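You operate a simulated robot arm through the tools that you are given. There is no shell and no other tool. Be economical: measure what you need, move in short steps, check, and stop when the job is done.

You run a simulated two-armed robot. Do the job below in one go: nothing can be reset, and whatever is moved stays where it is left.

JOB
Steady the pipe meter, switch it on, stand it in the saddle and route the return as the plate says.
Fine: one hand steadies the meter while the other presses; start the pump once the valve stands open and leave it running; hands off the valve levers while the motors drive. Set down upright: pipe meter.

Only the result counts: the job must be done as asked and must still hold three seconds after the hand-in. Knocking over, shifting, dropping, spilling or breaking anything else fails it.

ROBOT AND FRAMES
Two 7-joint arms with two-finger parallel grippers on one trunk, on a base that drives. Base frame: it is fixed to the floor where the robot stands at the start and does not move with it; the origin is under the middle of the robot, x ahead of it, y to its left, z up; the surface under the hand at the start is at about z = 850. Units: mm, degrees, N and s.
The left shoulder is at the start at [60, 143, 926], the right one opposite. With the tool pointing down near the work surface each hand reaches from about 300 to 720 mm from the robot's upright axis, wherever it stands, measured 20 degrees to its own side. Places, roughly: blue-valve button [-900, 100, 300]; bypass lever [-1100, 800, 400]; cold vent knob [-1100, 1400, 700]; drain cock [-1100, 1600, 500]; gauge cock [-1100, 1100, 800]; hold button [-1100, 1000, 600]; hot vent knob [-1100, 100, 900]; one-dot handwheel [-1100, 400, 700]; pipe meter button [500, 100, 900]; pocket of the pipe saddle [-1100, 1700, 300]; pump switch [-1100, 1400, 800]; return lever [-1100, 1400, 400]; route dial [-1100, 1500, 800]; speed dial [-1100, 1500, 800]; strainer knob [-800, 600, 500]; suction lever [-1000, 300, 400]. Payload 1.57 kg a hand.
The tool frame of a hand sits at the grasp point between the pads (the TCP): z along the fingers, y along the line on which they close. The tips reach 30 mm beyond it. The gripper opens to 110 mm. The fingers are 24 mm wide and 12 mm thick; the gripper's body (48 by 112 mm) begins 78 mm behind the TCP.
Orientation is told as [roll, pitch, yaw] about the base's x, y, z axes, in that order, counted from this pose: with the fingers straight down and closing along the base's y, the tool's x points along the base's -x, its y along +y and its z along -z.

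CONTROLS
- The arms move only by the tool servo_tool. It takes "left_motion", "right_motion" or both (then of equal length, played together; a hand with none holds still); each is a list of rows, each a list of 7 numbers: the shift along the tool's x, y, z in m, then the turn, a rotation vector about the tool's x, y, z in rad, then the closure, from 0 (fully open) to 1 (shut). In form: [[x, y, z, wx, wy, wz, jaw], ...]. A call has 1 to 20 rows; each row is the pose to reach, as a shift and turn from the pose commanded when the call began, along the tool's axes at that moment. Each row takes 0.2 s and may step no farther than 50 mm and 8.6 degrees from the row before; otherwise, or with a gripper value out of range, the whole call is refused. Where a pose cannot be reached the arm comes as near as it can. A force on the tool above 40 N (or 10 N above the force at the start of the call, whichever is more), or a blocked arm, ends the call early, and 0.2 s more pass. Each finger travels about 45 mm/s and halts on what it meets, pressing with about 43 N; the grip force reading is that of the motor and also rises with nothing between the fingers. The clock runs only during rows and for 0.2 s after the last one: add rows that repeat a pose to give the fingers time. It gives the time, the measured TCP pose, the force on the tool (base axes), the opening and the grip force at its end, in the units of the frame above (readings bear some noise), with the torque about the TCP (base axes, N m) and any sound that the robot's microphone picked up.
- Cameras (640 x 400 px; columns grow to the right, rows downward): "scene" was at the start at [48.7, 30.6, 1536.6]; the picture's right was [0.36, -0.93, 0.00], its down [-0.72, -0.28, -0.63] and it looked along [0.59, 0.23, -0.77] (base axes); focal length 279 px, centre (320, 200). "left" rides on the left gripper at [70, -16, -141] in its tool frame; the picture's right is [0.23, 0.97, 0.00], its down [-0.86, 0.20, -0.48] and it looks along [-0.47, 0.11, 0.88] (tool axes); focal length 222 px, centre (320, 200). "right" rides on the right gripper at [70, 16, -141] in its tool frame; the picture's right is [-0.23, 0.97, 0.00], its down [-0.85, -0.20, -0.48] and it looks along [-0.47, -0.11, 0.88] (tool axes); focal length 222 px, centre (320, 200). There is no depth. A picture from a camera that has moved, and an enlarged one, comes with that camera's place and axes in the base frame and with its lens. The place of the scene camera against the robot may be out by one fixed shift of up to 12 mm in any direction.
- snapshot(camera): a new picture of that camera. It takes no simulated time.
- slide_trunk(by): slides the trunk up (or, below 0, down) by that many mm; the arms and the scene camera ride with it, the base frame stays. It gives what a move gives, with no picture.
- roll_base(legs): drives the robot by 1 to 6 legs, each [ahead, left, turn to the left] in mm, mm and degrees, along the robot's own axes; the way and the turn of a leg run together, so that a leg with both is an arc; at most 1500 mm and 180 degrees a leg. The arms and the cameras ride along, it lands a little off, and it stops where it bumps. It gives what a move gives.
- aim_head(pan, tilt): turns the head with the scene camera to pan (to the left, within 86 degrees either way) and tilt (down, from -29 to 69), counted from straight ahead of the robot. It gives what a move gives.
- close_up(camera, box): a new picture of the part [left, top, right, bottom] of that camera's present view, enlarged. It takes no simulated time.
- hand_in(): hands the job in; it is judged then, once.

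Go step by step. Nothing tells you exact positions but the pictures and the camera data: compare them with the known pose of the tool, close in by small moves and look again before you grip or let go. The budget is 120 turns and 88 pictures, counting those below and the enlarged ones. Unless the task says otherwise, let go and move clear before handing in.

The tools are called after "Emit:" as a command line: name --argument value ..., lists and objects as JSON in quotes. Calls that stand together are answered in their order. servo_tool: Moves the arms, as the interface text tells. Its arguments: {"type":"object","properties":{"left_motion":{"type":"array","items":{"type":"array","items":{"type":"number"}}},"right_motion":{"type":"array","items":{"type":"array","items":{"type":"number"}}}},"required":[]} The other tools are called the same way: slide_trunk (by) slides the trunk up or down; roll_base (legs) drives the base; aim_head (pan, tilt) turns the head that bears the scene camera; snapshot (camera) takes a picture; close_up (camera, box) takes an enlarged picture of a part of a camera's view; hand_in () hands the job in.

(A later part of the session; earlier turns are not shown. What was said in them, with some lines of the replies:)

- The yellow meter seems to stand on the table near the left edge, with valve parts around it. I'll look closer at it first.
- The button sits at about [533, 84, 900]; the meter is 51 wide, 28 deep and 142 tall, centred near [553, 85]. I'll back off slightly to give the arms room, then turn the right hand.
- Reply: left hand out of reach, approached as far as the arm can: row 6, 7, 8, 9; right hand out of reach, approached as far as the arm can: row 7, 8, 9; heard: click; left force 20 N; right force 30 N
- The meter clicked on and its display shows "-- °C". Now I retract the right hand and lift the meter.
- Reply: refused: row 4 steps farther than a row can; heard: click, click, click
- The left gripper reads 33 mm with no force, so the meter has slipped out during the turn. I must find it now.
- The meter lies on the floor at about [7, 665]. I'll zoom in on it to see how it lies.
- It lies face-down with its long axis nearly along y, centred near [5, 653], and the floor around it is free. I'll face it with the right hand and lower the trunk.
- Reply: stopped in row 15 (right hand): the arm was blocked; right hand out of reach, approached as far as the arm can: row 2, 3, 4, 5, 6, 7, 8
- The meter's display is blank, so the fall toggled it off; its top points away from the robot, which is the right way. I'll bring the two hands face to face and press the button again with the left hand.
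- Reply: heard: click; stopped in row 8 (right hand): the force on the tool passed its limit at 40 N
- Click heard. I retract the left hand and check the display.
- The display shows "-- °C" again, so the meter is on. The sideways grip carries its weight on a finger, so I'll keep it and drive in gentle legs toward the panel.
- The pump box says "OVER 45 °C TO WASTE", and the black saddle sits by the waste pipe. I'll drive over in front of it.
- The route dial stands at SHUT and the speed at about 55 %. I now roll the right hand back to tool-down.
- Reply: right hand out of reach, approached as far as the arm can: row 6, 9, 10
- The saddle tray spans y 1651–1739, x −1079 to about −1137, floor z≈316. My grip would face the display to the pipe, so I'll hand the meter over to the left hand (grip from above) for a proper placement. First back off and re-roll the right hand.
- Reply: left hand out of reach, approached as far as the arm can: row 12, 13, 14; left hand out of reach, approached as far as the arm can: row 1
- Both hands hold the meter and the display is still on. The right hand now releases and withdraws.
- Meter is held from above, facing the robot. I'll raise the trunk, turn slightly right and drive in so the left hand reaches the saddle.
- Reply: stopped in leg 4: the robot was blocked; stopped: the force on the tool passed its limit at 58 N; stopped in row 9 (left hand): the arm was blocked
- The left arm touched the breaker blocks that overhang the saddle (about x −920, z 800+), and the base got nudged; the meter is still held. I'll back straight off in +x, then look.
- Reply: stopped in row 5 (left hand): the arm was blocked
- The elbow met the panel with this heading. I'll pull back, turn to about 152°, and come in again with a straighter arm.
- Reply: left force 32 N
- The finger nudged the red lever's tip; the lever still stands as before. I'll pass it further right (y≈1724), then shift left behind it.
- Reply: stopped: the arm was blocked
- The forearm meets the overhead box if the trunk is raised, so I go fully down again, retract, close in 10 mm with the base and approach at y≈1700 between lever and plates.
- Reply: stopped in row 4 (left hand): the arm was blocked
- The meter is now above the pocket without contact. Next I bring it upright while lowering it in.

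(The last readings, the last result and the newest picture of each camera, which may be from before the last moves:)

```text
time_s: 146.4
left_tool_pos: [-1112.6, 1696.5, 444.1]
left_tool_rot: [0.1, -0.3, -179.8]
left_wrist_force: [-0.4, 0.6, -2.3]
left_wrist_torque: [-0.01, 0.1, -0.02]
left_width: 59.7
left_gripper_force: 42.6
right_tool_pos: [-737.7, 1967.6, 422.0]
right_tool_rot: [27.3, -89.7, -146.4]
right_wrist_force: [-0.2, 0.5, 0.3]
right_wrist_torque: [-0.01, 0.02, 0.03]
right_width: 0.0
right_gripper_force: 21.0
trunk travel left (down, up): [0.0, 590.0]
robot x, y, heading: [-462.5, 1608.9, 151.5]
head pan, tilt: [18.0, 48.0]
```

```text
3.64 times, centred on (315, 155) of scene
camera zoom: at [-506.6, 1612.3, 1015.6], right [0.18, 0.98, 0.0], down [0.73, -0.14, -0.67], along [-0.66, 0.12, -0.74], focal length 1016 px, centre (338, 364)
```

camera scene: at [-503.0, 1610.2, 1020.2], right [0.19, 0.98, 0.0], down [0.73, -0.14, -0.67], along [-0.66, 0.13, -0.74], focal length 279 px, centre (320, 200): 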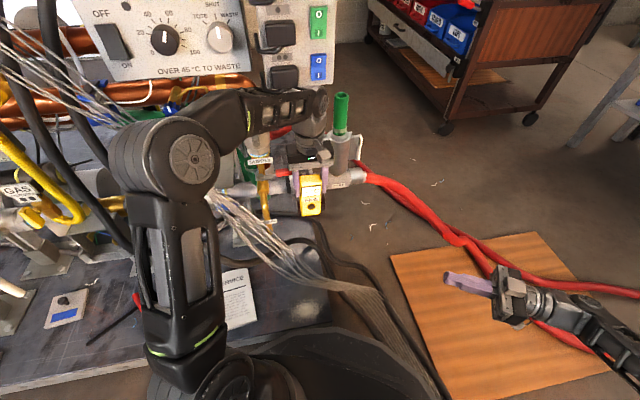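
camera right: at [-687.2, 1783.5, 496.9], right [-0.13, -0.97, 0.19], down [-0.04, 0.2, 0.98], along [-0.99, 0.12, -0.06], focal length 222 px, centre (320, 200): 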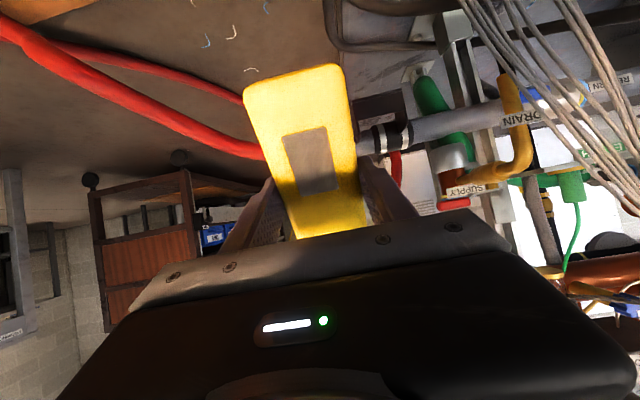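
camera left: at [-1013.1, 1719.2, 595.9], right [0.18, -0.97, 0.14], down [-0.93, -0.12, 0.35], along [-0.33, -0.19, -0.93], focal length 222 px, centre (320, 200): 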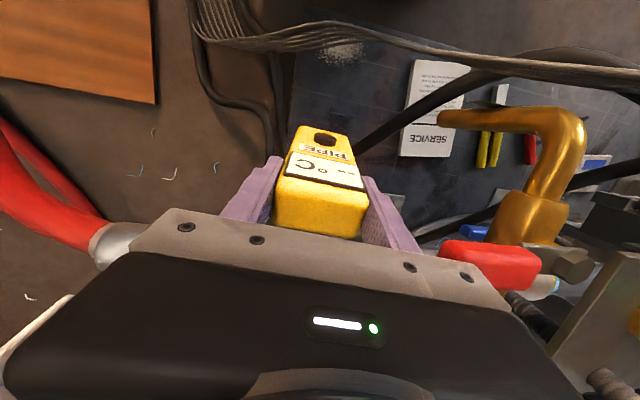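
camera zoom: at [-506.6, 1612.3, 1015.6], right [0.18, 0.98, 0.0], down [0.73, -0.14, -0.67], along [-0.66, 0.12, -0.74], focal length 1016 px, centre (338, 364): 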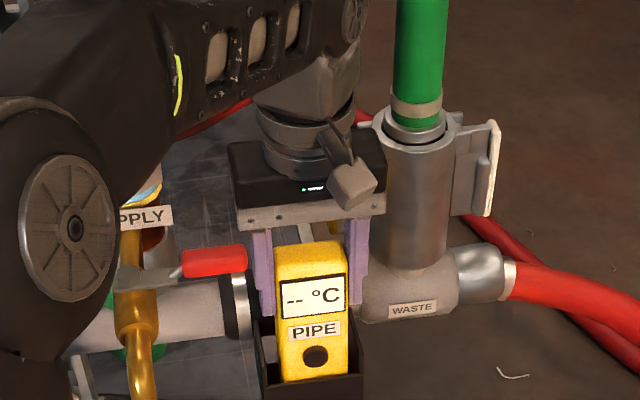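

Emit:
servo_tool --left_motion '[[0.002, 0, 0.004, 0, 0, 0, 1], [0.003, 0, 0.008, 0, 0, 0, 1], [0.003, 0, 0.011, 0, 0, 0, 1]]'

```text
time_s: 147.2
left_tool_pos: [-1111.4, 1696.1, 433.5]
left_tool_rot: [0.1, -0.5, -179.8]
left_wrist_force: [-9.4, -3.7, 11.4]
left_wrist_torque: [-0.16, 1.39, -0.28]
left_width: 59.8
left_gripper_force: 42.5
right_tool_pos: [-738.8, 1968.2, 422.0]
right_tool_rot: [20.7, -89.7, -139.9]
right_wrist_force: [0.3, 0.2, 0.0]
right_wrist_torque: [0.02, -0.05, -0.02]
right_width: 0.0
right_gripper_force: 21.8
trunk travel left (down, up): [0.0, 590.0]
robot x, y, heading: [-464.5, 1612.6, 151.5]
head pan, tilt: [18.0, 48.0]
```

Emit:
servo_tool --left_motion '[[0, 0, -0.001, 0, 0, 0, 0.44], [0, 0, -0.001, 0, 0, 0, 0.38], [0, 0, -0.001, 0, 0, 0, 0.34], [0, 0, -0.001, 0, 0, 0, 0.34]]'

Emit:
close_up --camera "scene" --box '[265, 130, 365, 215]'

```text
time_s: 148.2
left_tool_pos: [-1108.9, 1697.0, 433.5]
left_tool_rot: [0.1, -0.1, -179.8]
left_wrist_force: [1.3, 0.1, -0.1]
left_wrist_torque: [0.02, 0.03, -0.03]
left_width: 72.5
left_gripper_force: 0.0
right_tool_pos: [-739.9, 1967.5, 421.7]
right_tool_rot: [26.1, -89.6, -145.2]
right_wrist_force: [0.1, -0.3, -0.4]
right_wrist_torque: [0.04, -0.03, 0.02]
right_width: 0.0
right_gripper_force: 21.7
trunk travel left (down, up): [0.0, 590.0]
robot x, y, heading: [-462.9, 1609.3, 151.3]
head pan, tilt: [18.0, 48.0]
```

```text
4.71 times, centred on (315, 172) of scene
camera zoom: at [-506.4, 1612.4, 1015.6], right [0.18, 0.98, 0.0], down [0.73, -0.14, -0.67], along [-0.66, 0.12, -0.74], focal length 1314 px, centre (344, 329)
```

zoom: 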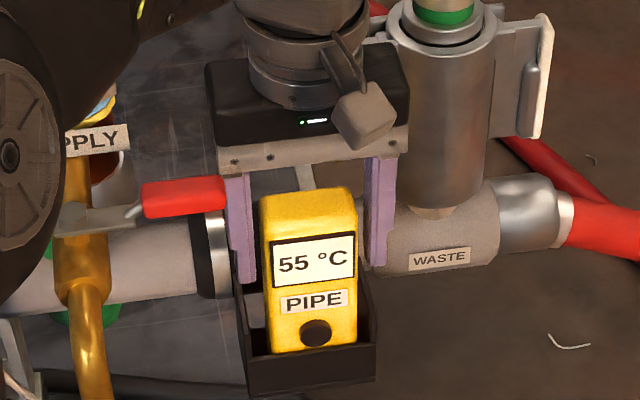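

The meter stands in the saddle and reads 55 °C, which is over 45, so the return must go to WASTE. I withdraw the left hand along the reverse path.

Emit:
servo_tool --left_motion '[[0, 0, -0.008, 0, 0, 0, 0.34], [0, -0.002, -0.018, 0, 0, 0, 0.34], [0, -0.004, -0.028, 0, 0, 0, 0.34], [0.002, -0.004, -0.036, 0, 0, 0, 0.34], [0.012, -0.004, -0.042, 0, -0.07, 0, 0.34], [0.022, -0.004, -0.048, 0, -0.14, 0, 0.34], [0.034, -0.004, -0.053, 0, -0.213, 0, 0.34], [0.058, -0.004, -0.053, 0, -0.213, 0, 0.34], [0.082, -0.004, -0.053, 0, -0.213, 0, 0.34], [0.106, -0.004, -0.053, 0, -0.213, 0, 0.34], [0.13, -0.004, -0.053, 0, -0.213, 0, 0.34]]'

Emit:
close_up --camera "scene" --box '[235, 100, 375, 220]'

```text
time_s: 150.6
left_tool_pos: [-979.0, 1702.5, 486.9]
left_tool_rot: [0.1, -12.4, -179.9]
left_wrist_force: [-0.4, 0.1, -0.1]
left_wrist_torque: [0.05, 0.01, -0.02]
left_width: 72.8
left_gripper_force: 0.1
right_tool_pos: [-740.0, 1966.7, 421.9]
right_tool_rot: [26.1, -89.7, -145.2]
right_wrist_force: [-0.2, 0.4, -0.7]
right_wrist_torque: [-0.01, 0.01, -0.04]
right_width: 0.0
right_gripper_force: 21.2
trunk travel left (down, up): [0.0, 590.0]
robot x, y, heading: [-463.2, 1611.6, 151.5]
head pan, tilt: [18.0, 48.0]
```

```text
3.33 times, centred on (305, 160) of scene
camera zoom: at [-506.5, 1612.4, 1015.6], right [0.18, 0.98, 0.0], down [0.73, -0.14, -0.67], along [-0.66, 0.12, -0.74], focal length 931 px, centre (370, 333)
```

zoom: 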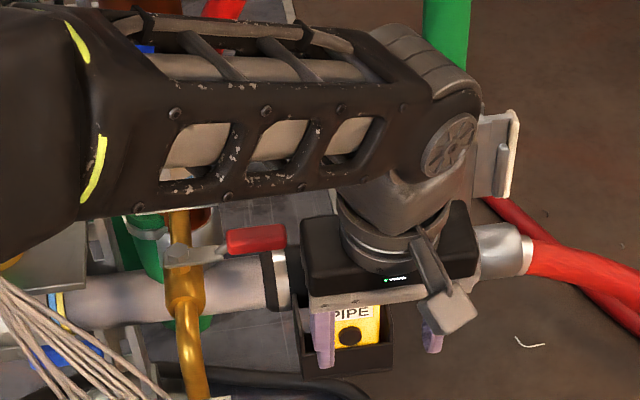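

The meter stands free at WASTE-worthy 55 °C. I back away, square up to the panel and raise the trunk for the route dial.

Emit:
roll_base --legs '[[-161, -87, 0], [0, 0, 28.5], [0, 190, 0]]'

Emit:
slide_trunk --by 460

Emit:
servo_tool --right_motion '[[0, 0, -0.01, 0.13, 0, 0, 1], [0, 0, -0.02, 0.26, 0, 0, 1], [0, 0, -0.02, 0.39, 0, 0, 1], [0, 0, -0.02, 0.52, 0, 0, 1], [0, -0.01, -0.02, 0.65, 0, 0, 1], [0, -0.02, -0.02, 0.78, 0, 0, 1], [0, -0.04, -0.02, 0.91, 0, 0, 1], [0, -0.06, -0.02, 1.04, 0, 0, 1], [0, -0.08, -0.02, 1.17, 0, 0, 1], [0, -0.1, -0.01, 1.3, 0, 0, 1], [0, -0.12, 0, 1.43, 0, 0, 1], [0, -0.14, 0, 1.57, 0, 0, 1]]'

Emit:
aim_head --pan -3 --tilt 28

Emit:
snapshot --camera "scene"

```text
time_s: 154.7
left_tool_pos: [-779.4, 1260.8, 486.1]
left_tool_rot: [0.1, -12.4, -152.0]
left_wrist_force: [-0.4, -0.1, 0.1]
left_wrist_torque: [-0.05, 0.0, 0.02]
left_width: 72.5
left_gripper_force: 0.1
right_tool_pos: [-691.4, 1607.5, 421.8]
right_tool_rot: [25.7, -89.7, -116.9]
right_wrist_force: [-0.2, -0.7, -0.5]
right_wrist_torque: [-0.03, -0.02, 0.02]
right_width: 0.2
right_gripper_force: 21.2
trunk travel left (down, up): [0.0, 590.0]
robot x, y, heading: [-279.5, 1421.0, 179.8]
head pan, tilt: [18.0, 48.0]
```

```text
refused: 460 is not a number from -400 to 400
```

```text
time_s: 157.3
left_tool_pos: [-780.0, 1260.3, 485.6]
left_tool_rot: [0.2, -12.4, -152.0]
left_wrist_force: [-0.1, 0.1, 0.7]
left_wrist_torque: [-0.02, -0.04, 0.0]
left_width: 72.4
left_gripper_force: 0.0
right_tool_pos: [-830.2, 1609.4, 423.8]
right_tool_rot: [-75.9, -89.6, -105.3]
right_wrist_force: [-0.1, 0.8, 1.2]
right_wrist_torque: [-0.04, -0.01, -0.01]
right_width: 0.0
right_gripper_force: 22.1
trunk travel left (down, up): [0.0, 590.0]
robot x, y, heading: [-281.1, 1419.7, 179.6]
head pan, tilt: [18.0, 48.0]
```

```text
time_s: 158.1
left_tool_pos: [-780.0, 1261.2, 485.9]
left_tool_rot: [0.1, -12.4, -152.0]
left_wrist_force: [-0.7, -0.6, -1.4]
left_wrist_torque: [0.01, -0.03, 0.04]
left_width: 72.6
left_gripper_force: 0.1
right_tool_pos: [-829.9, 1609.2, 421.1]
right_tool_rot: [-67.2, -89.7, -114.0]
right_wrist_force: [-0.2, -0.4, -0.2]
right_wrist_torque: [-0.02, 0.0, 0.01]
right_width: 0.0
right_gripper_force: 21.5
trunk travel left (down, up): [0.0, 590.0]
robot x, y, heading: [-279.5, 1419.7, 179.5]
head pan, tilt: [-3.0, 28.0]
```

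```text
9 pictures are left
camera scene: at [-333.5, 1428.3, 1045.5], right [0.06, 1.0, 0.0], down [0.47, -0.03, -0.88], along [-0.88, 0.05, -0.47], focal length 279 px, centre (320, 200)
```

scene: 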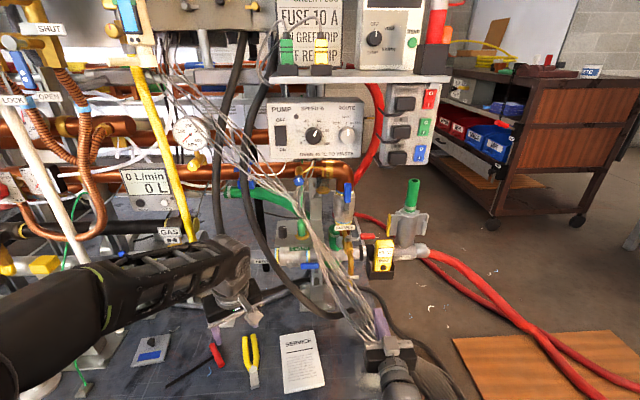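

Emit:
close_up --camera "scene" --box '[260, 85, 370, 170]'

Emit:
roll_base --legs '[[-100, 0, 0]]'

Emit:
slide_trunk --by 400

Emit:
slide_trunk --by 45

```text
4.71 times, centred on (315, 128) of scene
camera zoom: at [-333.5, 1428.3, 1045.5], right [0.06, 1.0, 0.0], down [0.47, -0.03, -0.88], along [-0.88, 0.05, -0.47], focal length 1314 px, centre (344, 541)
```

zoom: 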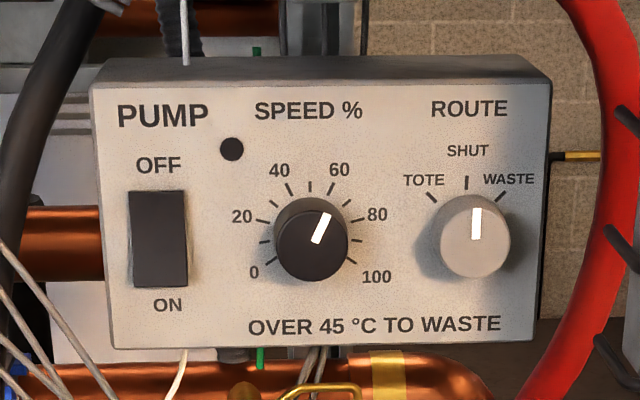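

```text
time_s: 159.2
left_tool_pos: [-678.9, 1260.0, 486.2]
left_tool_rot: [0.1, -12.4, -152.0]
left_wrist_force: [0.3, -0.5, 0.0]
left_wrist_torque: [0.0, 0.02, -0.01]
left_width: 72.4
left_gripper_force: 0.2
right_tool_pos: [-729.5, 1607.9, 422.6]
right_tool_rot: [-67.7, -89.7, -113.3]
right_wrist_force: [0.1, 0.8, 0.4]
right_wrist_torque: [-0.01, 0.0, -0.01]
right_width: 0.0
right_gripper_force: 21.1
trunk travel left (down, up): [0.0, 590.0]
robot x, y, heading: [-179.9, 1421.8, 179.6]
head pan, tilt: [-3.0, 28.0]
```

```text
time_s: 163.1
left_tool_pos: [-679.2, 1259.5, 887.0]
left_tool_rot: [0.2, -12.4, -152.0]
left_wrist_force: [0.3, 0.5, 0.9]
left_wrist_torque: [0.01, 0.0, -0.01]
left_width: 72.9
left_gripper_force: 0.1
right_tool_pos: [-728.9, 1609.2, 823.9]
right_tool_rot: [-67.6, -89.8, -113.4]
right_wrist_force: [-0.5, -0.9, -0.6]
right_wrist_torque: [0.03, -0.01, -0.03]
right_width: 0.0
right_gripper_force: 21.4
trunk travel left (down, up): [-400.0, 190.0]
robot x, y, heading: [-178.0, 1416.6, 179.6]
head pan, tilt: [-3.0, 28.0]
```

```text
time_s: 163.9
left_tool_pos: [-677.7, 1259.5, 930.8]
left_tool_rot: [0.1, -12.4, -151.9]
left_wrist_force: [0.5, -0.3, 0.0]
left_wrist_torque: [-0.01, 0.0, 0.0]
left_width: 72.2
left_gripper_force: 0.0
right_tool_pos: [-729.1, 1608.0, 867.6]
right_tool_rot: [-65.3, -89.7, -115.8]
right_wrist_force: [-0.9, 0.1, -0.7]
right_wrist_torque: [-0.01, -0.01, 0.03]
right_width: 0.0
right_gripper_force: 21.3
trunk travel left (down, up): [-445.0, 145.0]
robot x, y, heading: [-177.3, 1416.8, 179.5]
head pan, tilt: [-3.0, 28.0]
```

Emit:
servo_tool --right_motion '[[0.004, 0.02, 0.01, 0, 0, 0, 0.6], [0.008, 0.044, 0.02, 0, 0, 0, 0.45], [0.013, 0.066, 0.04, 0, 0, 0, 0.45]]'

Emit:
roll_base --legs '[[130, 0, 0.4]]'

Emit:
snapshot --camera "right"

```text
time_s: 164.8
left_tool_pos: [-679.0, 1258.5, 930.4]
left_tool_rot: [0.0, -12.3, -152.0]
left_wrist_force: [0.2, -0.4, 0.4]
left_wrist_torque: [-0.01, -0.02, -0.02]
left_width: 72.4
left_gripper_force: 0.0
right_tool_pos: [-769.7, 1544.9, 855.8]
right_tool_rot: [-70.9, -89.7, -110.2]
right_wrist_force: [-0.2, 0.0, -0.2]
right_wrist_torque: [0.0, -0.03, 0.05]
right_width: 60.7
right_gripper_force: 0.1
trunk travel left (down, up): [-445.0, 145.0]
robot x, y, heading: [-178.8, 1419.3, 179.4]
head pan, tilt: [-3.0, 28.0]
```

```text
time_s: 166.0
left_tool_pos: [-806.7, 1252.7, 931.6]
left_tool_rot: [0.1, -12.3, -151.2]
left_wrist_force: [-0.9, -0.2, 0.1]
left_wrist_torque: [-0.01, 0.01, 0.02]
left_width: 72.6
left_gripper_force: 0.0
right_tool_pos: [-900.4, 1538.5, 853.4]
right_tool_rot: [-61.4, -89.6, -118.9]
right_wrist_force: [-0.4, 0.7, 0.4]
right_wrist_torque: [-0.03, -0.01, 0.0]
right_width: 60.7
right_gripper_force: 0.1
trunk travel left (down, up): [-445.0, 145.0]
robot x, y, heading: [-305.4, 1414.8, -179.7]
head pan, tilt: [-3.0, 28.0]
```

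```text
7 pictures are left
camera right: at [-760.7, 1522.3, 784.9], right [-0.01, -0.97, 0.22], down [0.48, 0.19, 0.86], along [-0.88, 0.11, 0.46], focal length 222 px, centre (320, 200)
```

right: 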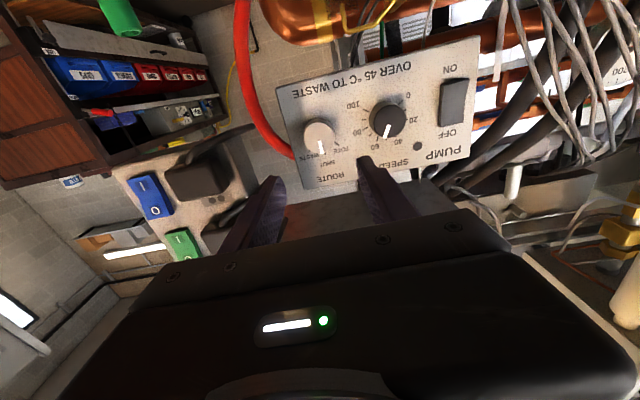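

Emit:
servo_tool --right_motion '[[0.006, 0.001, 0.03, 0, 0, 0, 0.45], [0.011, 0.0015, 0.06, 0, 0, 0, 0.45], [0.011, 0.0015, 0.09, 0, 0, 0, 0.45], [0.011, 0.0015, 0.108, 0, 0, 0, 0.45]]'

Emit:
close_up --camera "right" --box '[230, 60, 430, 220]'

```text
time_s: 167.0
left_tool_pos: [-805.9, 1253.3, 930.6]
left_tool_rot: [0.0, -12.3, -151.3]
left_wrist_force: [-0.1, -0.5, -0.4]
left_wrist_torque: [0.04, -0.02, 0.0]
left_width: 72.6
left_gripper_force: 0.0
right_tool_pos: [-1007.3, 1537.8, 841.0]
right_tool_rot: [-66.6, -89.6, -113.7]
right_wrist_force: [-0.1, -0.6, 0.0]
right_wrist_torque: [-0.01, 0.0, 0.01]
right_width: 60.6
right_gripper_force: 0.1
trunk travel left (down, up): [-445.0, 145.0]
robot x, y, heading: [-308.3, 1418.2, -179.8]
head pan, tilt: [-3.0, 28.0]
```

```text
2.50 times, centred on (330, 140) of right
camera zoom: at [-866.6, 1520.9, 771.6], right [-0.01, -0.97, 0.22], down [0.48, 0.19, 0.86], along [-0.88, 0.11, 0.46], focal length 555 px, centre (295, 350)
```

zoom: 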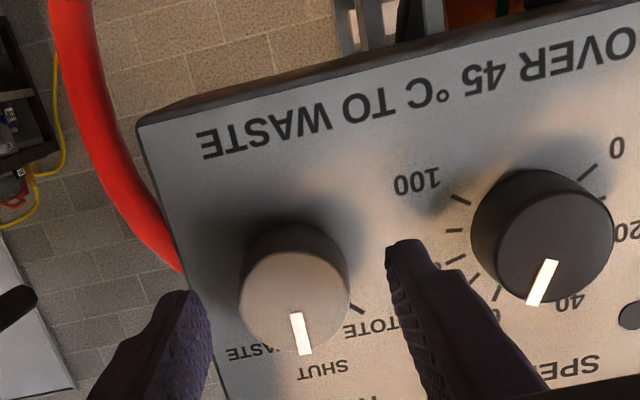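

Emit:
servo_tool --right_motion '[[-0.007, 0, 0.008, 0, 0, 0, 0.45], [-0.007, -0.001, 0.014, 0, 0, 0, 0.45], [-0.007, -0.001, 0.019, 0, 0, 0, 0.45], [-0.007, -0.001, 0.019, 0, 0, 0, 0.6], [-0.007, -0.001, 0.019, 0, 0, 0, 0.8], [-0.007, -0.001, 0.019, 0, 0, 0, 1], [-0.007, -0.001, 0.019, 0, 0, 0, 1]]'

```text
time_s: 168.6
left_tool_pos: [-806.4, 1253.4, 930.9]
left_tool_rot: [0.1, -12.5, -151.3]
left_wrist_force: [-0.7, 0.2, 0.4]
left_wrist_torque: [-0.04, 0.0, -0.02]
left_width: 72.6
left_gripper_force: 0.1
right_tool_pos: [-1026.9, 1539.8, 849.3]
right_tool_rot: [-67.0, -89.6, -113.6]
right_wrist_force: [-0.6, 4.9, -0.2]
right_wrist_torque: [0.05, -0.02, 0.08]
right_width: 40.9
right_gripper_force: 38.7
trunk travel left (down, up): [-445.0, 145.0]
robot x, y, heading: [-305.3, 1419.6, -179.6]
head pan, tilt: [-3.0, 28.0]
```

The knob is gripped (40.9 mm). Now turn it clockwise by about 50° to WASTE.

Emit:
servo_tool --right_motion '[[0, 0, 0, 0, 0, 0.125, 1], [0, 0, 0, 0, 0, 0.25, 1], [0, 0, 0, 0, 0, 0.375, 1], [0, 0, 0, 0, 0, 0.5, 1], [0, 0, 0, 0, 0, 0.625, 1], [0, 0, 0, 0, 0, 0.75, 1], [0, 0, 0, 0, 0, 0.87, 1], [0, 0, 0, 0, 0, 0.87, 1]]'

Emit:
close_up --camera "scene" --box '[230, 120, 410, 260]'

```text
time_s: 170.4
left_tool_pos: [-805.7, 1254.5, 932.2]
left_tool_rot: [0.2, -12.3, -151.3]
left_wrist_force: [-0.2, 0.9, -0.3]
left_wrist_torque: [0.01, 0.0, 0.03]
left_width: 72.6
left_gripper_force: 0.2
right_tool_pos: [-1028.3, 1540.9, 849.9]
right_tool_rot: [89.7, -40.4, 89.6]
right_wrist_force: [16.1, 12.8, -12.7]
right_wrist_torque: [1.03, -0.19, -0.38]
right_width: 41.5
right_gripper_force: 44.8
trunk travel left (down, up): [-445.0, 145.0]
robot x, y, heading: [-308.3, 1418.9, -179.9]
head pan, tilt: [-3.0, 28.0]
```

```text
2.86 times, centred on (320, 190) of scene
camera zoom: at [-361.6, 1428.6, 1490.5], right [0.05, 1.0, 0.0], down [0.47, -0.02, -0.88], along [-0.88, 0.04, -0.47], focal length 798 px, centre (320, 229)
```

zoom: 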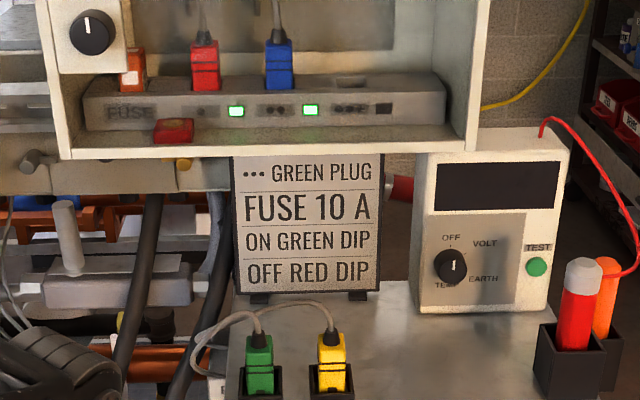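

Emit:
servo_tool --right_motion '[[0, 0, 0, 0, 0, 0, 0.7], [0, 0, 0, 0, 0, 0, 0.45], [0, 0, 0, 0, 0, 0, 0.45], [0, 0, -0.03, 0, 0, 0, 0.45], [0, 0, -0.06, 0, 0, -0.12, 0.45], [0, 0, -0.08, 0, 0, -0.25, 0.45], [0, 0, -0.08, 0, 0, -0.375, 0.45], [0, 0, -0.08, 0, 0, -0.5, 0.45], [0, 0, -0.08, 0, 0, -0.625, 0.45], [0, 0, -0.08, 0, 0, -0.75, 0.45], [0, 0, -0.08, 0, 0, -0.87, 0.45]]'

Emit:
close_up --camera "right" --box '[260, 20, 500, 200]'

```text
time_s: 172.8
left_tool_pos: [-806.2, 1253.9, 930.4]
left_tool_rot: [0.1, -12.3, -151.2]
left_wrist_force: [0.8, 0.3, 0.3]
left_wrist_torque: [0.02, 0.0, -0.04]
left_width: 72.7
left_gripper_force: 0.0
right_tool_pos: [-946.8, 1537.0, 851.4]
right_tool_rot: [-74.7, -89.6, -105.9]
right_wrist_force: [-0.5, 1.2, 0.5]
right_wrist_torque: [0.02, 0.01, 0.02]
right_width: 60.3
right_gripper_force: 0.0
trunk travel left (down, up): [-445.0, 145.0]
robot x, y, heading: [-305.2, 1422.7, -180.0]
head pan, tilt: [-3.0, 28.0]
```

```text
2.22 times, centred on (380, 110) of right
camera zoom: at [-807.4, 1522.2, 781.8], right [-0.01, -0.98, 0.22], down [0.48, 0.19, 0.86], along [-0.88, 0.11, 0.46], focal length 494 px, centre (187, 400)
```

zoom: 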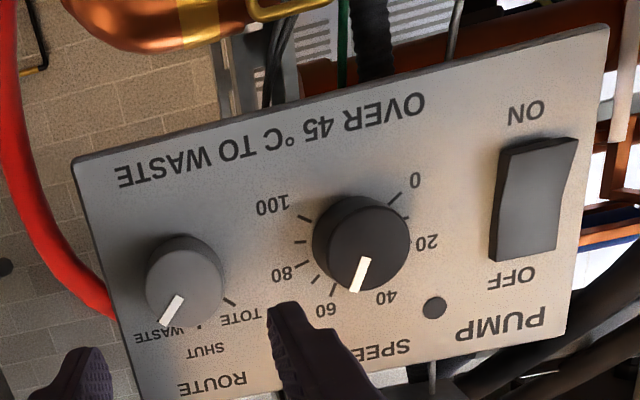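

The pointer stands at WASTE. While the valve motor drives, I close the fingers and shift sideways to the pump switch without touching any lever.

Emit:
servo_tool --right_motion '[[0.006, 0, -0.02, 0, 0, 0, 1], [0.012, 0, -0.03, 0, 0, 0, 1], [0.018, 0, -0.03, 0, 0, 0, 1], [0.023, 0, -0.03, 0, 0, 0, 1], [0.023, 0, -0.03, 0, 0, 0, 1], [0.023, 0, -0.03, 0, 0, 0, 1]]'

Emit:
roll_base --legs '[[0, 163, 0]]'

Emit:
servo_tool --right_motion '[[0, 0, 0, 0, 0, 0, 1], [0, 0, 0, 0, 0, 0, 1], [0, 0, 0, 0, 0, 0, 1], [0, 0, 0, 0, 0, 0, 1], [0, 0, 0, 0, 0, 0, 1], [0, 0, 0, 0, 0, 0, 1], [0, 0, 0, 0, 0, 0, 1], [0, 0, 0, 0, 0, 0, 1], [0, 0, 0, 0, 0, 0, 1], [0, 0, 0, 0, 0, 0, 1], [0, 0, 0, 0, 0, 0, 1], [0, 0, 0, 0, 0, 0, 1], [0, 0, 0, 0, 0, 0, 1], [0, 0, 0, 0, 0, 0, 1], [0, 0, 0, 0, 0, 0, 1], [0, 0, 0, 0, 0, 0, 1], [0, 0, 0, 0, 0, 0, 1], [0, 0, 0, 0, 0, 0, 1], [0, 0, 0, 0, 0, 0, 1], [0, 0, 0, 0, 0, 0, 1]]'

Emit:
snapshot --camera "right"

```text
time_s: 174.2
left_tool_pos: [-806.8, 1253.0, 931.3]
left_tool_rot: [0.1, -12.5, -151.3]
left_wrist_force: [0.1, 0.9, 0.3]
left_wrist_torque: [0.0, -0.01, -0.05]
left_width: 72.4
left_gripper_force: 0.0
right_tool_pos: [-918.5, 1538.9, 827.6]
right_tool_rot: [-68.0, -89.6, -112.3]
right_wrist_force: [0.5, 0.0, 1.5]
right_wrist_torque: [0.01, 0.03, -0.02]
right_width: 0.0
right_gripper_force: 20.9
trunk travel left (down, up): [-445.0, 145.0]
robot x, y, heading: [-307.8, 1420.2, -179.7]
head pan, tilt: [-3.0, 28.0]
```

```text
time_s: 175.7
left_tool_pos: [-805.0, 1083.8, 931.0]
left_tool_rot: [0.1, -12.2, -151.2]
left_wrist_force: [0.2, 0.1, 0.1]
left_wrist_torque: [-0.01, 0.03, 0.01]
left_width: 72.4
left_gripper_force: 0.0
right_tool_pos: [-917.5, 1370.0, 828.3]
right_tool_rot: [-71.6, -89.5, -108.9]
right_wrist_force: [-0.7, 0.0, 0.1]
right_wrist_torque: [-0.01, 0.01, -0.02]
right_width: 0.0
right_gripper_force: 21.4
trunk travel left (down, up): [-445.0, 145.0]
robot x, y, heading: [-310.4, 1251.6, -179.7]
head pan, tilt: [-3.0, 28.0]
```

```text
time_s: 179.9
left_tool_pos: [-805.5, 1085.1, 930.8]
left_tool_rot: [0.2, -12.4, -151.3]
left_wrist_force: [0.2, -0.8, -0.1]
left_wrist_torque: [0.01, -0.01, -0.01]
left_width: 72.6
left_gripper_force: 0.0
right_tool_pos: [-917.1, 1370.7, 828.4]
right_tool_rot: [-69.0, -89.7, -111.4]
right_wrist_force: [-0.1, -0.5, 0.0]
right_wrist_torque: [0.02, -0.02, -0.01]
right_width: 0.0
right_gripper_force: 21.4
trunk travel left (down, up): [-445.0, 145.0]
robot x, y, heading: [-306.6, 1251.1, -179.6]
head pan, tilt: [-3.0, 28.0]
```

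```text
3 pictures are left
camera right: at [-776.7, 1355.2, 758.6], right [-0.01, -0.98, 0.22], down [0.48, 0.19, 0.86], along [-0.88, 0.11, 0.46], focal length 222 px, centre (320, 200)
```

right: 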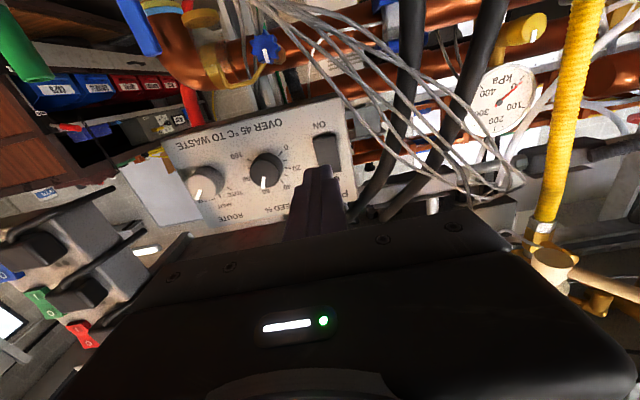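

Emit:
servo_tool --right_motion '[[0, 0.002, 0, 0, 0, 0, 1], [0, 0.002, 0, 0, 0, 0, 1], [0, 0.002, 0, 0, 0, 0, 1], [0, 0.002, 0, 0, 0, 0, 1], [0, 0.002, 0, 0, 0, 0, 1], [0, 0.002, 0, 0, 0, 0, 1], [0, 0.002, 0, 0, 0, 0, 1], [0, 0.002, 0, 0, 0, 0, 1], [0, 0.002, 0, 0, 0, 0, 1], [0, 0.002, 0, 0, 0, 0, 1], [0, 0.002, 0, 0, 0, 0, 1], [0, 0.002, 0, 0, 0, 0, 1], [0, 0.002, 0, 0, 0, 0, 1], [0, 0.002, 0, 0, 0, 0, 1], [0, 0.002, 0, 0, 0, 0, 1], [0, 0.002, 0, 0, 0, 0, 1], [0, 0.002, 0, 0, 0, 0, 1], [0, 0.002, 0, 0, 0, 0, 1], [0, 0.002, 0, 0, 0, 0, 1], [0, 0.002, 0, 0, 0, 0, 1]]'

Emit:
servo_tool --right_motion '[[0, 0, 0, 0, 0, 0, 1], [0, 0, 0, 0, 0, 0, 1], [0, 0, 0, 0, 0, 0, 1], [0, 0, 0, 0, 0, 0, 1], [0, 0, 0, 0, 0, 0, 1], [0, 0, 0, 0, 0, 0, 1], [0, 0, 0, 0, 0, 0, 1], [0, 0, 0, 0, 0, 0, 1], [0, 0, 0, 0, 0, 0, 1], [0, 0, 0, 0, 0, 0, 1], [0, 0, 0, 0, 0, 0, 1], [0, 0, 0, 0, 0, 0, 1], [0, 0, 0, 0, 0, 0, 1], [0, 0, 0, 0, 0, 0, 1], [0, 0, 0, 0, 0, 0, 1], [0, 0, 0, 0, 0, 0, 1], [0, 0, 0, 0, 0, 0, 1], [0, 0, 0, 0, 0, 0, 1], [0, 0, 0, 0, 0, 0, 1], [0, 0, 0, 0, 0, 0, 1]]'

Emit:
servo_tool --right_motion '[[0, 0, 0, 0, 0, 0, 1], [0, 0, 0, 0, 0, 0, 1], [0, 0, 0, 0, 0, 0, 1], [0, 0, 0, 0, 0, 0, 1], [0, 0, 0, 0, 0, 0, 1], [0, 0, 0, 0, 0, 0, 1], [0, 0, 0, 0, 0, 0, 1], [0, 0, 0, 0, 0, 0, 1], [0, 0, 0, 0, 0, 0, 1], [0, 0, 0, 0, 0, 0, 1], [0, 0, 0, 0, 0, 0, 1], [0, 0, 0, 0, 0, 0, 1], [0, 0, 0, 0, 0, 0, 1], [0, 0, 0, 0, 0, 0, 1], [0, 0, 0, 0, 0, 0, 1], [0, 0, 0, 0, 0, 0, 1], [0, 0, 0, 0, 0, 0, 1], [0, 0, 0, 0, 0, 0, 1], [0, 0, 0, 0, 0, 0, 1], [0, 0, 0, 0, 0, 0, 1]]'

```text
time_s: 184.1
left_tool_pos: [-804.9, 1085.5, 930.7]
left_tool_rot: [0.1, -12.5, -151.3]
left_wrist_force: [1.0, 0.7, -0.3]
left_wrist_torque: [0.01, 0.0, 0.01]
left_width: 72.4
left_gripper_force: 0.0
right_tool_pos: [-918.7, 1369.2, 827.8]
right_tool_rot: [-69.0, -89.7, -111.2]
right_wrist_force: [0.5, -0.3, 0.4]
right_wrist_torque: [0.0, -0.03, -0.01]
right_width: 0.0
right_gripper_force: 21.1
trunk travel left (down, up): [-445.0, 145.0]
robot x, y, heading: [-307.2, 1247.3, -179.5]
head pan, tilt: [-3.0, 28.0]
```

```text
time_s: 188.3
left_tool_pos: [-805.1, 1084.3, 932.4]
left_tool_rot: [0.1, -12.4, -151.1]
left_wrist_force: [0.1, 0.1, 0.5]
left_wrist_torque: [-0.01, -0.01, -0.01]
left_width: 72.6
left_gripper_force: 0.1
right_tool_pos: [-918.1, 1368.3, 827.9]
right_tool_rot: [-68.8, -89.7, -111.4]
right_wrist_force: [-0.6, 0.4, -0.3]
right_wrist_torque: [-0.01, -0.02, 0.03]
right_width: 0.0
right_gripper_force: 21.7
trunk travel left (down, up): [-445.0, 145.0]
robot x, y, heading: [-306.9, 1251.5, -179.8]
head pan, tilt: [-3.0, 28.0]
```

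```text
time_s: 192.5
left_tool_pos: [-805.0, 1085.1, 931.5]
left_tool_rot: [0.1, -12.3, -151.1]
left_wrist_force: [0.0, 0.2, 0.0]
left_wrist_torque: [0.03, 0.0, 0.0]
left_width: 72.3
left_gripper_force: 0.2
right_tool_pos: [-918.3, 1369.4, 828.1]
right_tool_rot: [-68.8, -89.8, -111.6]
right_wrist_force: [-0.5, 0.7, 0.0]
right_wrist_torque: [0.04, 0.02, 0.0]
right_width: 0.0
right_gripper_force: 20.8
trunk travel left (down, up): [-445.0, 145.0]
robot x, y, heading: [-306.3, 1251.7, -179.7]
head pan, tilt: [-3.0, 28.0]
```

The valve has had over 20 s. Now press the lower (ON) end of the pump rocker.

Emit:
servo_tool --right_motion '[[0, 0, 0.04, 0, 0, 0, 1], [0, 0, 0.075, 0, 0, 0, 1], [0, 0, 0.095, 0, 0, 0, 1], [0, 0, 0.101, 0, 0, 0, 1], [0, 0, 0.105, 0, 0, 0, 1], [0, 0, 0.109, 0, 0, 0, 1], [0, 0, 0.113, 0, 0, 0, 1], [0, 0, 0.117, 0, 0, 0, 1], [0, 0, 0.12, 0, 0, 0, 1], [0, 0, 0.123, 0, 0, 0, 1]]'

```text
time_s: 194.4
left_tool_pos: [-802.5, 1086.0, 933.8]
left_tool_rot: [0.0, -12.5, -151.4]
left_wrist_force: [-0.1, 0.1, 0.4]
left_wrist_torque: [-0.01, 0.0, -0.04]
left_width: 72.5
left_gripper_force: 0.0
right_tool_pos: [-1032.2, 1370.7, 826.9]
right_tool_rot: [-49.2, -89.6, -131.1]
right_wrist_force: [18.2, 0.9, 3.5]
right_wrist_torque: [-0.02, 0.31, -0.06]
right_width: 0.0
right_gripper_force: 20.9
trunk travel left (down, up): [-445.0, 145.0]
robot x, y, heading: [-307.7, 1251.7, -179.8]
head pan, tilt: [-3.0, 28.0]
stopped in row 9 (right hand): the force on the tool passed its limit at 44 N (the readings are from after the stop); the commanded pose is now the measured one
```

No click was reported, so I retract and look at the rocker and lamp.

Emit:
servo_tool --right_motion '[[0, 0, -0.03, 0, 0, 0, 1], [0, 0, -0.07, 0, 0, 0, 1], [0.01, 0, -0.1, 0, 0, 0, 1], [0.03, 0, -0.12, 0, 0, 0, 1], [0.05, 0, -0.12, 0, 0, 0, 1]]'

Emit:
close_up --camera "right" --box '[170, 60, 390, 260]'

```text
time_s: 195.6
left_tool_pos: [-806.0, 1086.2, 931.0]
left_tool_rot: [0.1, -12.3, -151.2]
left_wrist_force: [-0.1, -0.5, -0.1]
left_wrist_torque: [0.01, -0.02, -0.01]
left_width: 72.7
left_gripper_force: 0.0
right_tool_pos: [-914.5, 1367.9, 775.0]
right_tool_rot: [-40.7, -89.5, -139.5]
right_wrist_force: [0.5, 0.8, -0.5]
right_wrist_torque: [0.0, 0.01, 0.0]
right_width: 0.0
right_gripper_force: 21.3
trunk travel left (down, up): [-445.0, 145.0]
robot x, y, heading: [-305.7, 1248.6, -179.8]
head pan, tilt: [-3.0, 28.0]
```

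```text
2.00 times, centred on (280, 160) of right
camera zoom: at [-772.7, 1351.7, 706.3], right [-0.01, -0.98, 0.22], down [0.47, 0.19, 0.86], along [-0.88, 0.11, 0.46], focal length 444 px, centre (400, 280)
```

zoom: 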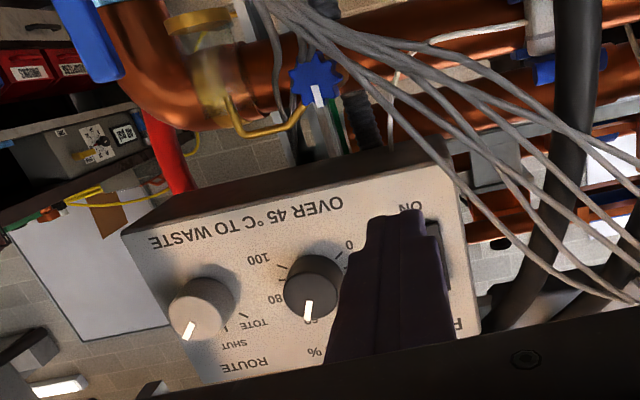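

Emit:
servo_tool --right_motion '[[-0.02, -0.04, 0, 0, 0, 0, 1], [-0.04, -0.08, 0, 0, 0, 0, 1], [-0.06, -0.12, 0, 0, 0, 0, 1], [-0.06, -0.13, 0, 0, 0, 0, 1]]'

Emit:
close_up --camera "right" --box '[320, 40, 500, 200]'

```text
time_s: 196.6
left_tool_pos: [-804.2, 1085.3, 931.0]
left_tool_rot: [0.1, -12.4, -151.1]
left_wrist_force: [-0.1, 0.3, 0.2]
left_wrist_torque: [0.0, 0.02, -0.02]
left_width: 72.4
left_gripper_force: 0.1
right_tool_pos: [-911.6, 1498.5, 836.4]
right_tool_rot: [-31.6, -89.5, -148.8]
right_wrist_force: [0.0, 0.1, -0.3]
right_wrist_torque: [-0.01, 0.01, 0.0]
right_width: 0.0
right_gripper_force: 20.6
trunk travel left (down, up): [-445.0, 145.0]
robot x, y, heading: [-307.2, 1250.4, -179.8]
head pan, tilt: [-3.0, 28.0]
```

```text
2.50 times, centred on (410, 120) of right
camera zoom: at [-770.2, 1482.2, 767.5], right [-0.01, -0.97, 0.22], down [0.47, 0.19, 0.86], along [-0.88, 0.11, 0.46], focal length 555 px, centre (95, 400)
```

zoom: 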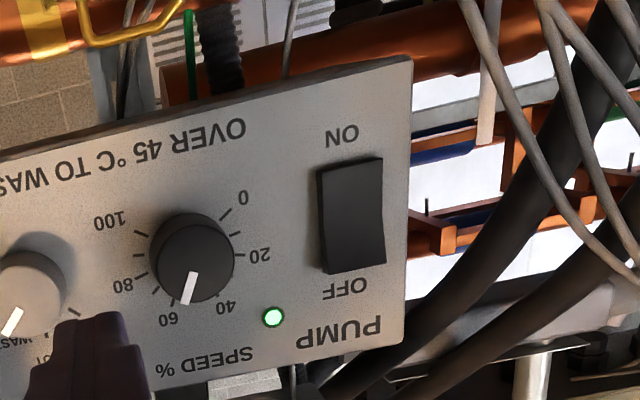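

The pump lamp is green and the route stands at WASTE. I move clear and use the last picture to check the meter.

Emit:
roll_base --legs '[[-200, 0, 0]]'

Emit:
aim_head --pan -30 --tilt 42

Emit:
snapshot --camera "scene"

```text
time_s: 198.2
left_tool_pos: [-608.3, 1087.4, 931.7]
left_tool_rot: [0.1, -12.4, -151.3]
left_wrist_force: [-0.1, 0.0, -0.5]
left_wrist_torque: [0.01, 0.01, -0.01]
left_width: 72.5
left_gripper_force: 0.0
right_tool_pos: [-716.2, 1499.2, 836.0]
right_tool_rot: [-41.7, -89.4, -138.7]
right_wrist_force: [0.1, -0.6, 0.1]
right_wrist_torque: [0.0, -0.01, 0.04]
right_width: 0.2
right_gripper_force: 21.2
trunk travel left (down, up): [-445.0, 145.0]
robot x, y, heading: [-111.0, 1251.4, -179.8]
head pan, tilt: [-3.0, 28.0]
```

```text
time_s: 199.1
left_tool_pos: [-609.3, 1087.3, 931.6]
left_tool_rot: [0.2, -12.4, -151.3]
left_wrist_force: [-0.4, -0.4, -0.1]
left_wrist_torque: [0.03, -0.05, 0.0]
left_width: 72.7
left_gripper_force: 0.1
right_tool_pos: [-717.4, 1499.1, 835.3]
right_tool_rot: [-38.2, -89.5, -142.2]
right_wrist_force: [-0.1, -0.2, 1.5]
right_wrist_torque: [0.01, 0.0, -0.01]
right_width: 0.0
right_gripper_force: 21.3
trunk travel left (down, up): [-445.0, 145.0]
robot x, y, heading: [-112.2, 1250.9, -179.9]
head pan, tilt: [-30.0, 42.0]
```

```text
0 pictures are left
camera scene: at [-147.7, 1297.4, 1469.1], right [0.5, 0.87, 0.0], down [0.58, -0.33, -0.74], along [-0.65, 0.37, -0.67], focal length 279 px, centre (320, 200)
```

scene: 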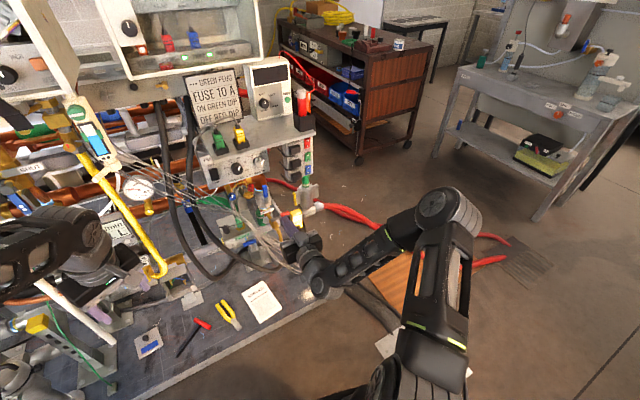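

The yellow meter still stands in the saddle, the route is at WASTE, the pump is running and both hands are clear, so I hand in.

Emit:
hand_in

```text
The job is handed in.
```

I've handed the job in. The pipe meter is switched on and standing upright in the saddle, where it reads 55 °C. Because that's over 45 °C, I set the return to WASTE, and the pump is running with its lamp green.

- **Meter dropped:** The meter slipped out of the gripper during an early turn and fell to the floor, which switched it off. I picked it up, steadied it and pressed the button again. It worked normally after that.
- **Contact near the saddle:** While I was reaching the saddle, the left arm bumped equipment around it, most likely the breaker box overhead, and once knocked the base about 55 mm. A finger also touched the red lever beside the saddle. In the pictures the lever hadn't moved, and I saw nothing broken.
- **Valve not seen open:** I couldn't see the valve itself. I waited about 22 seconds after turning the dial before starting the pump.
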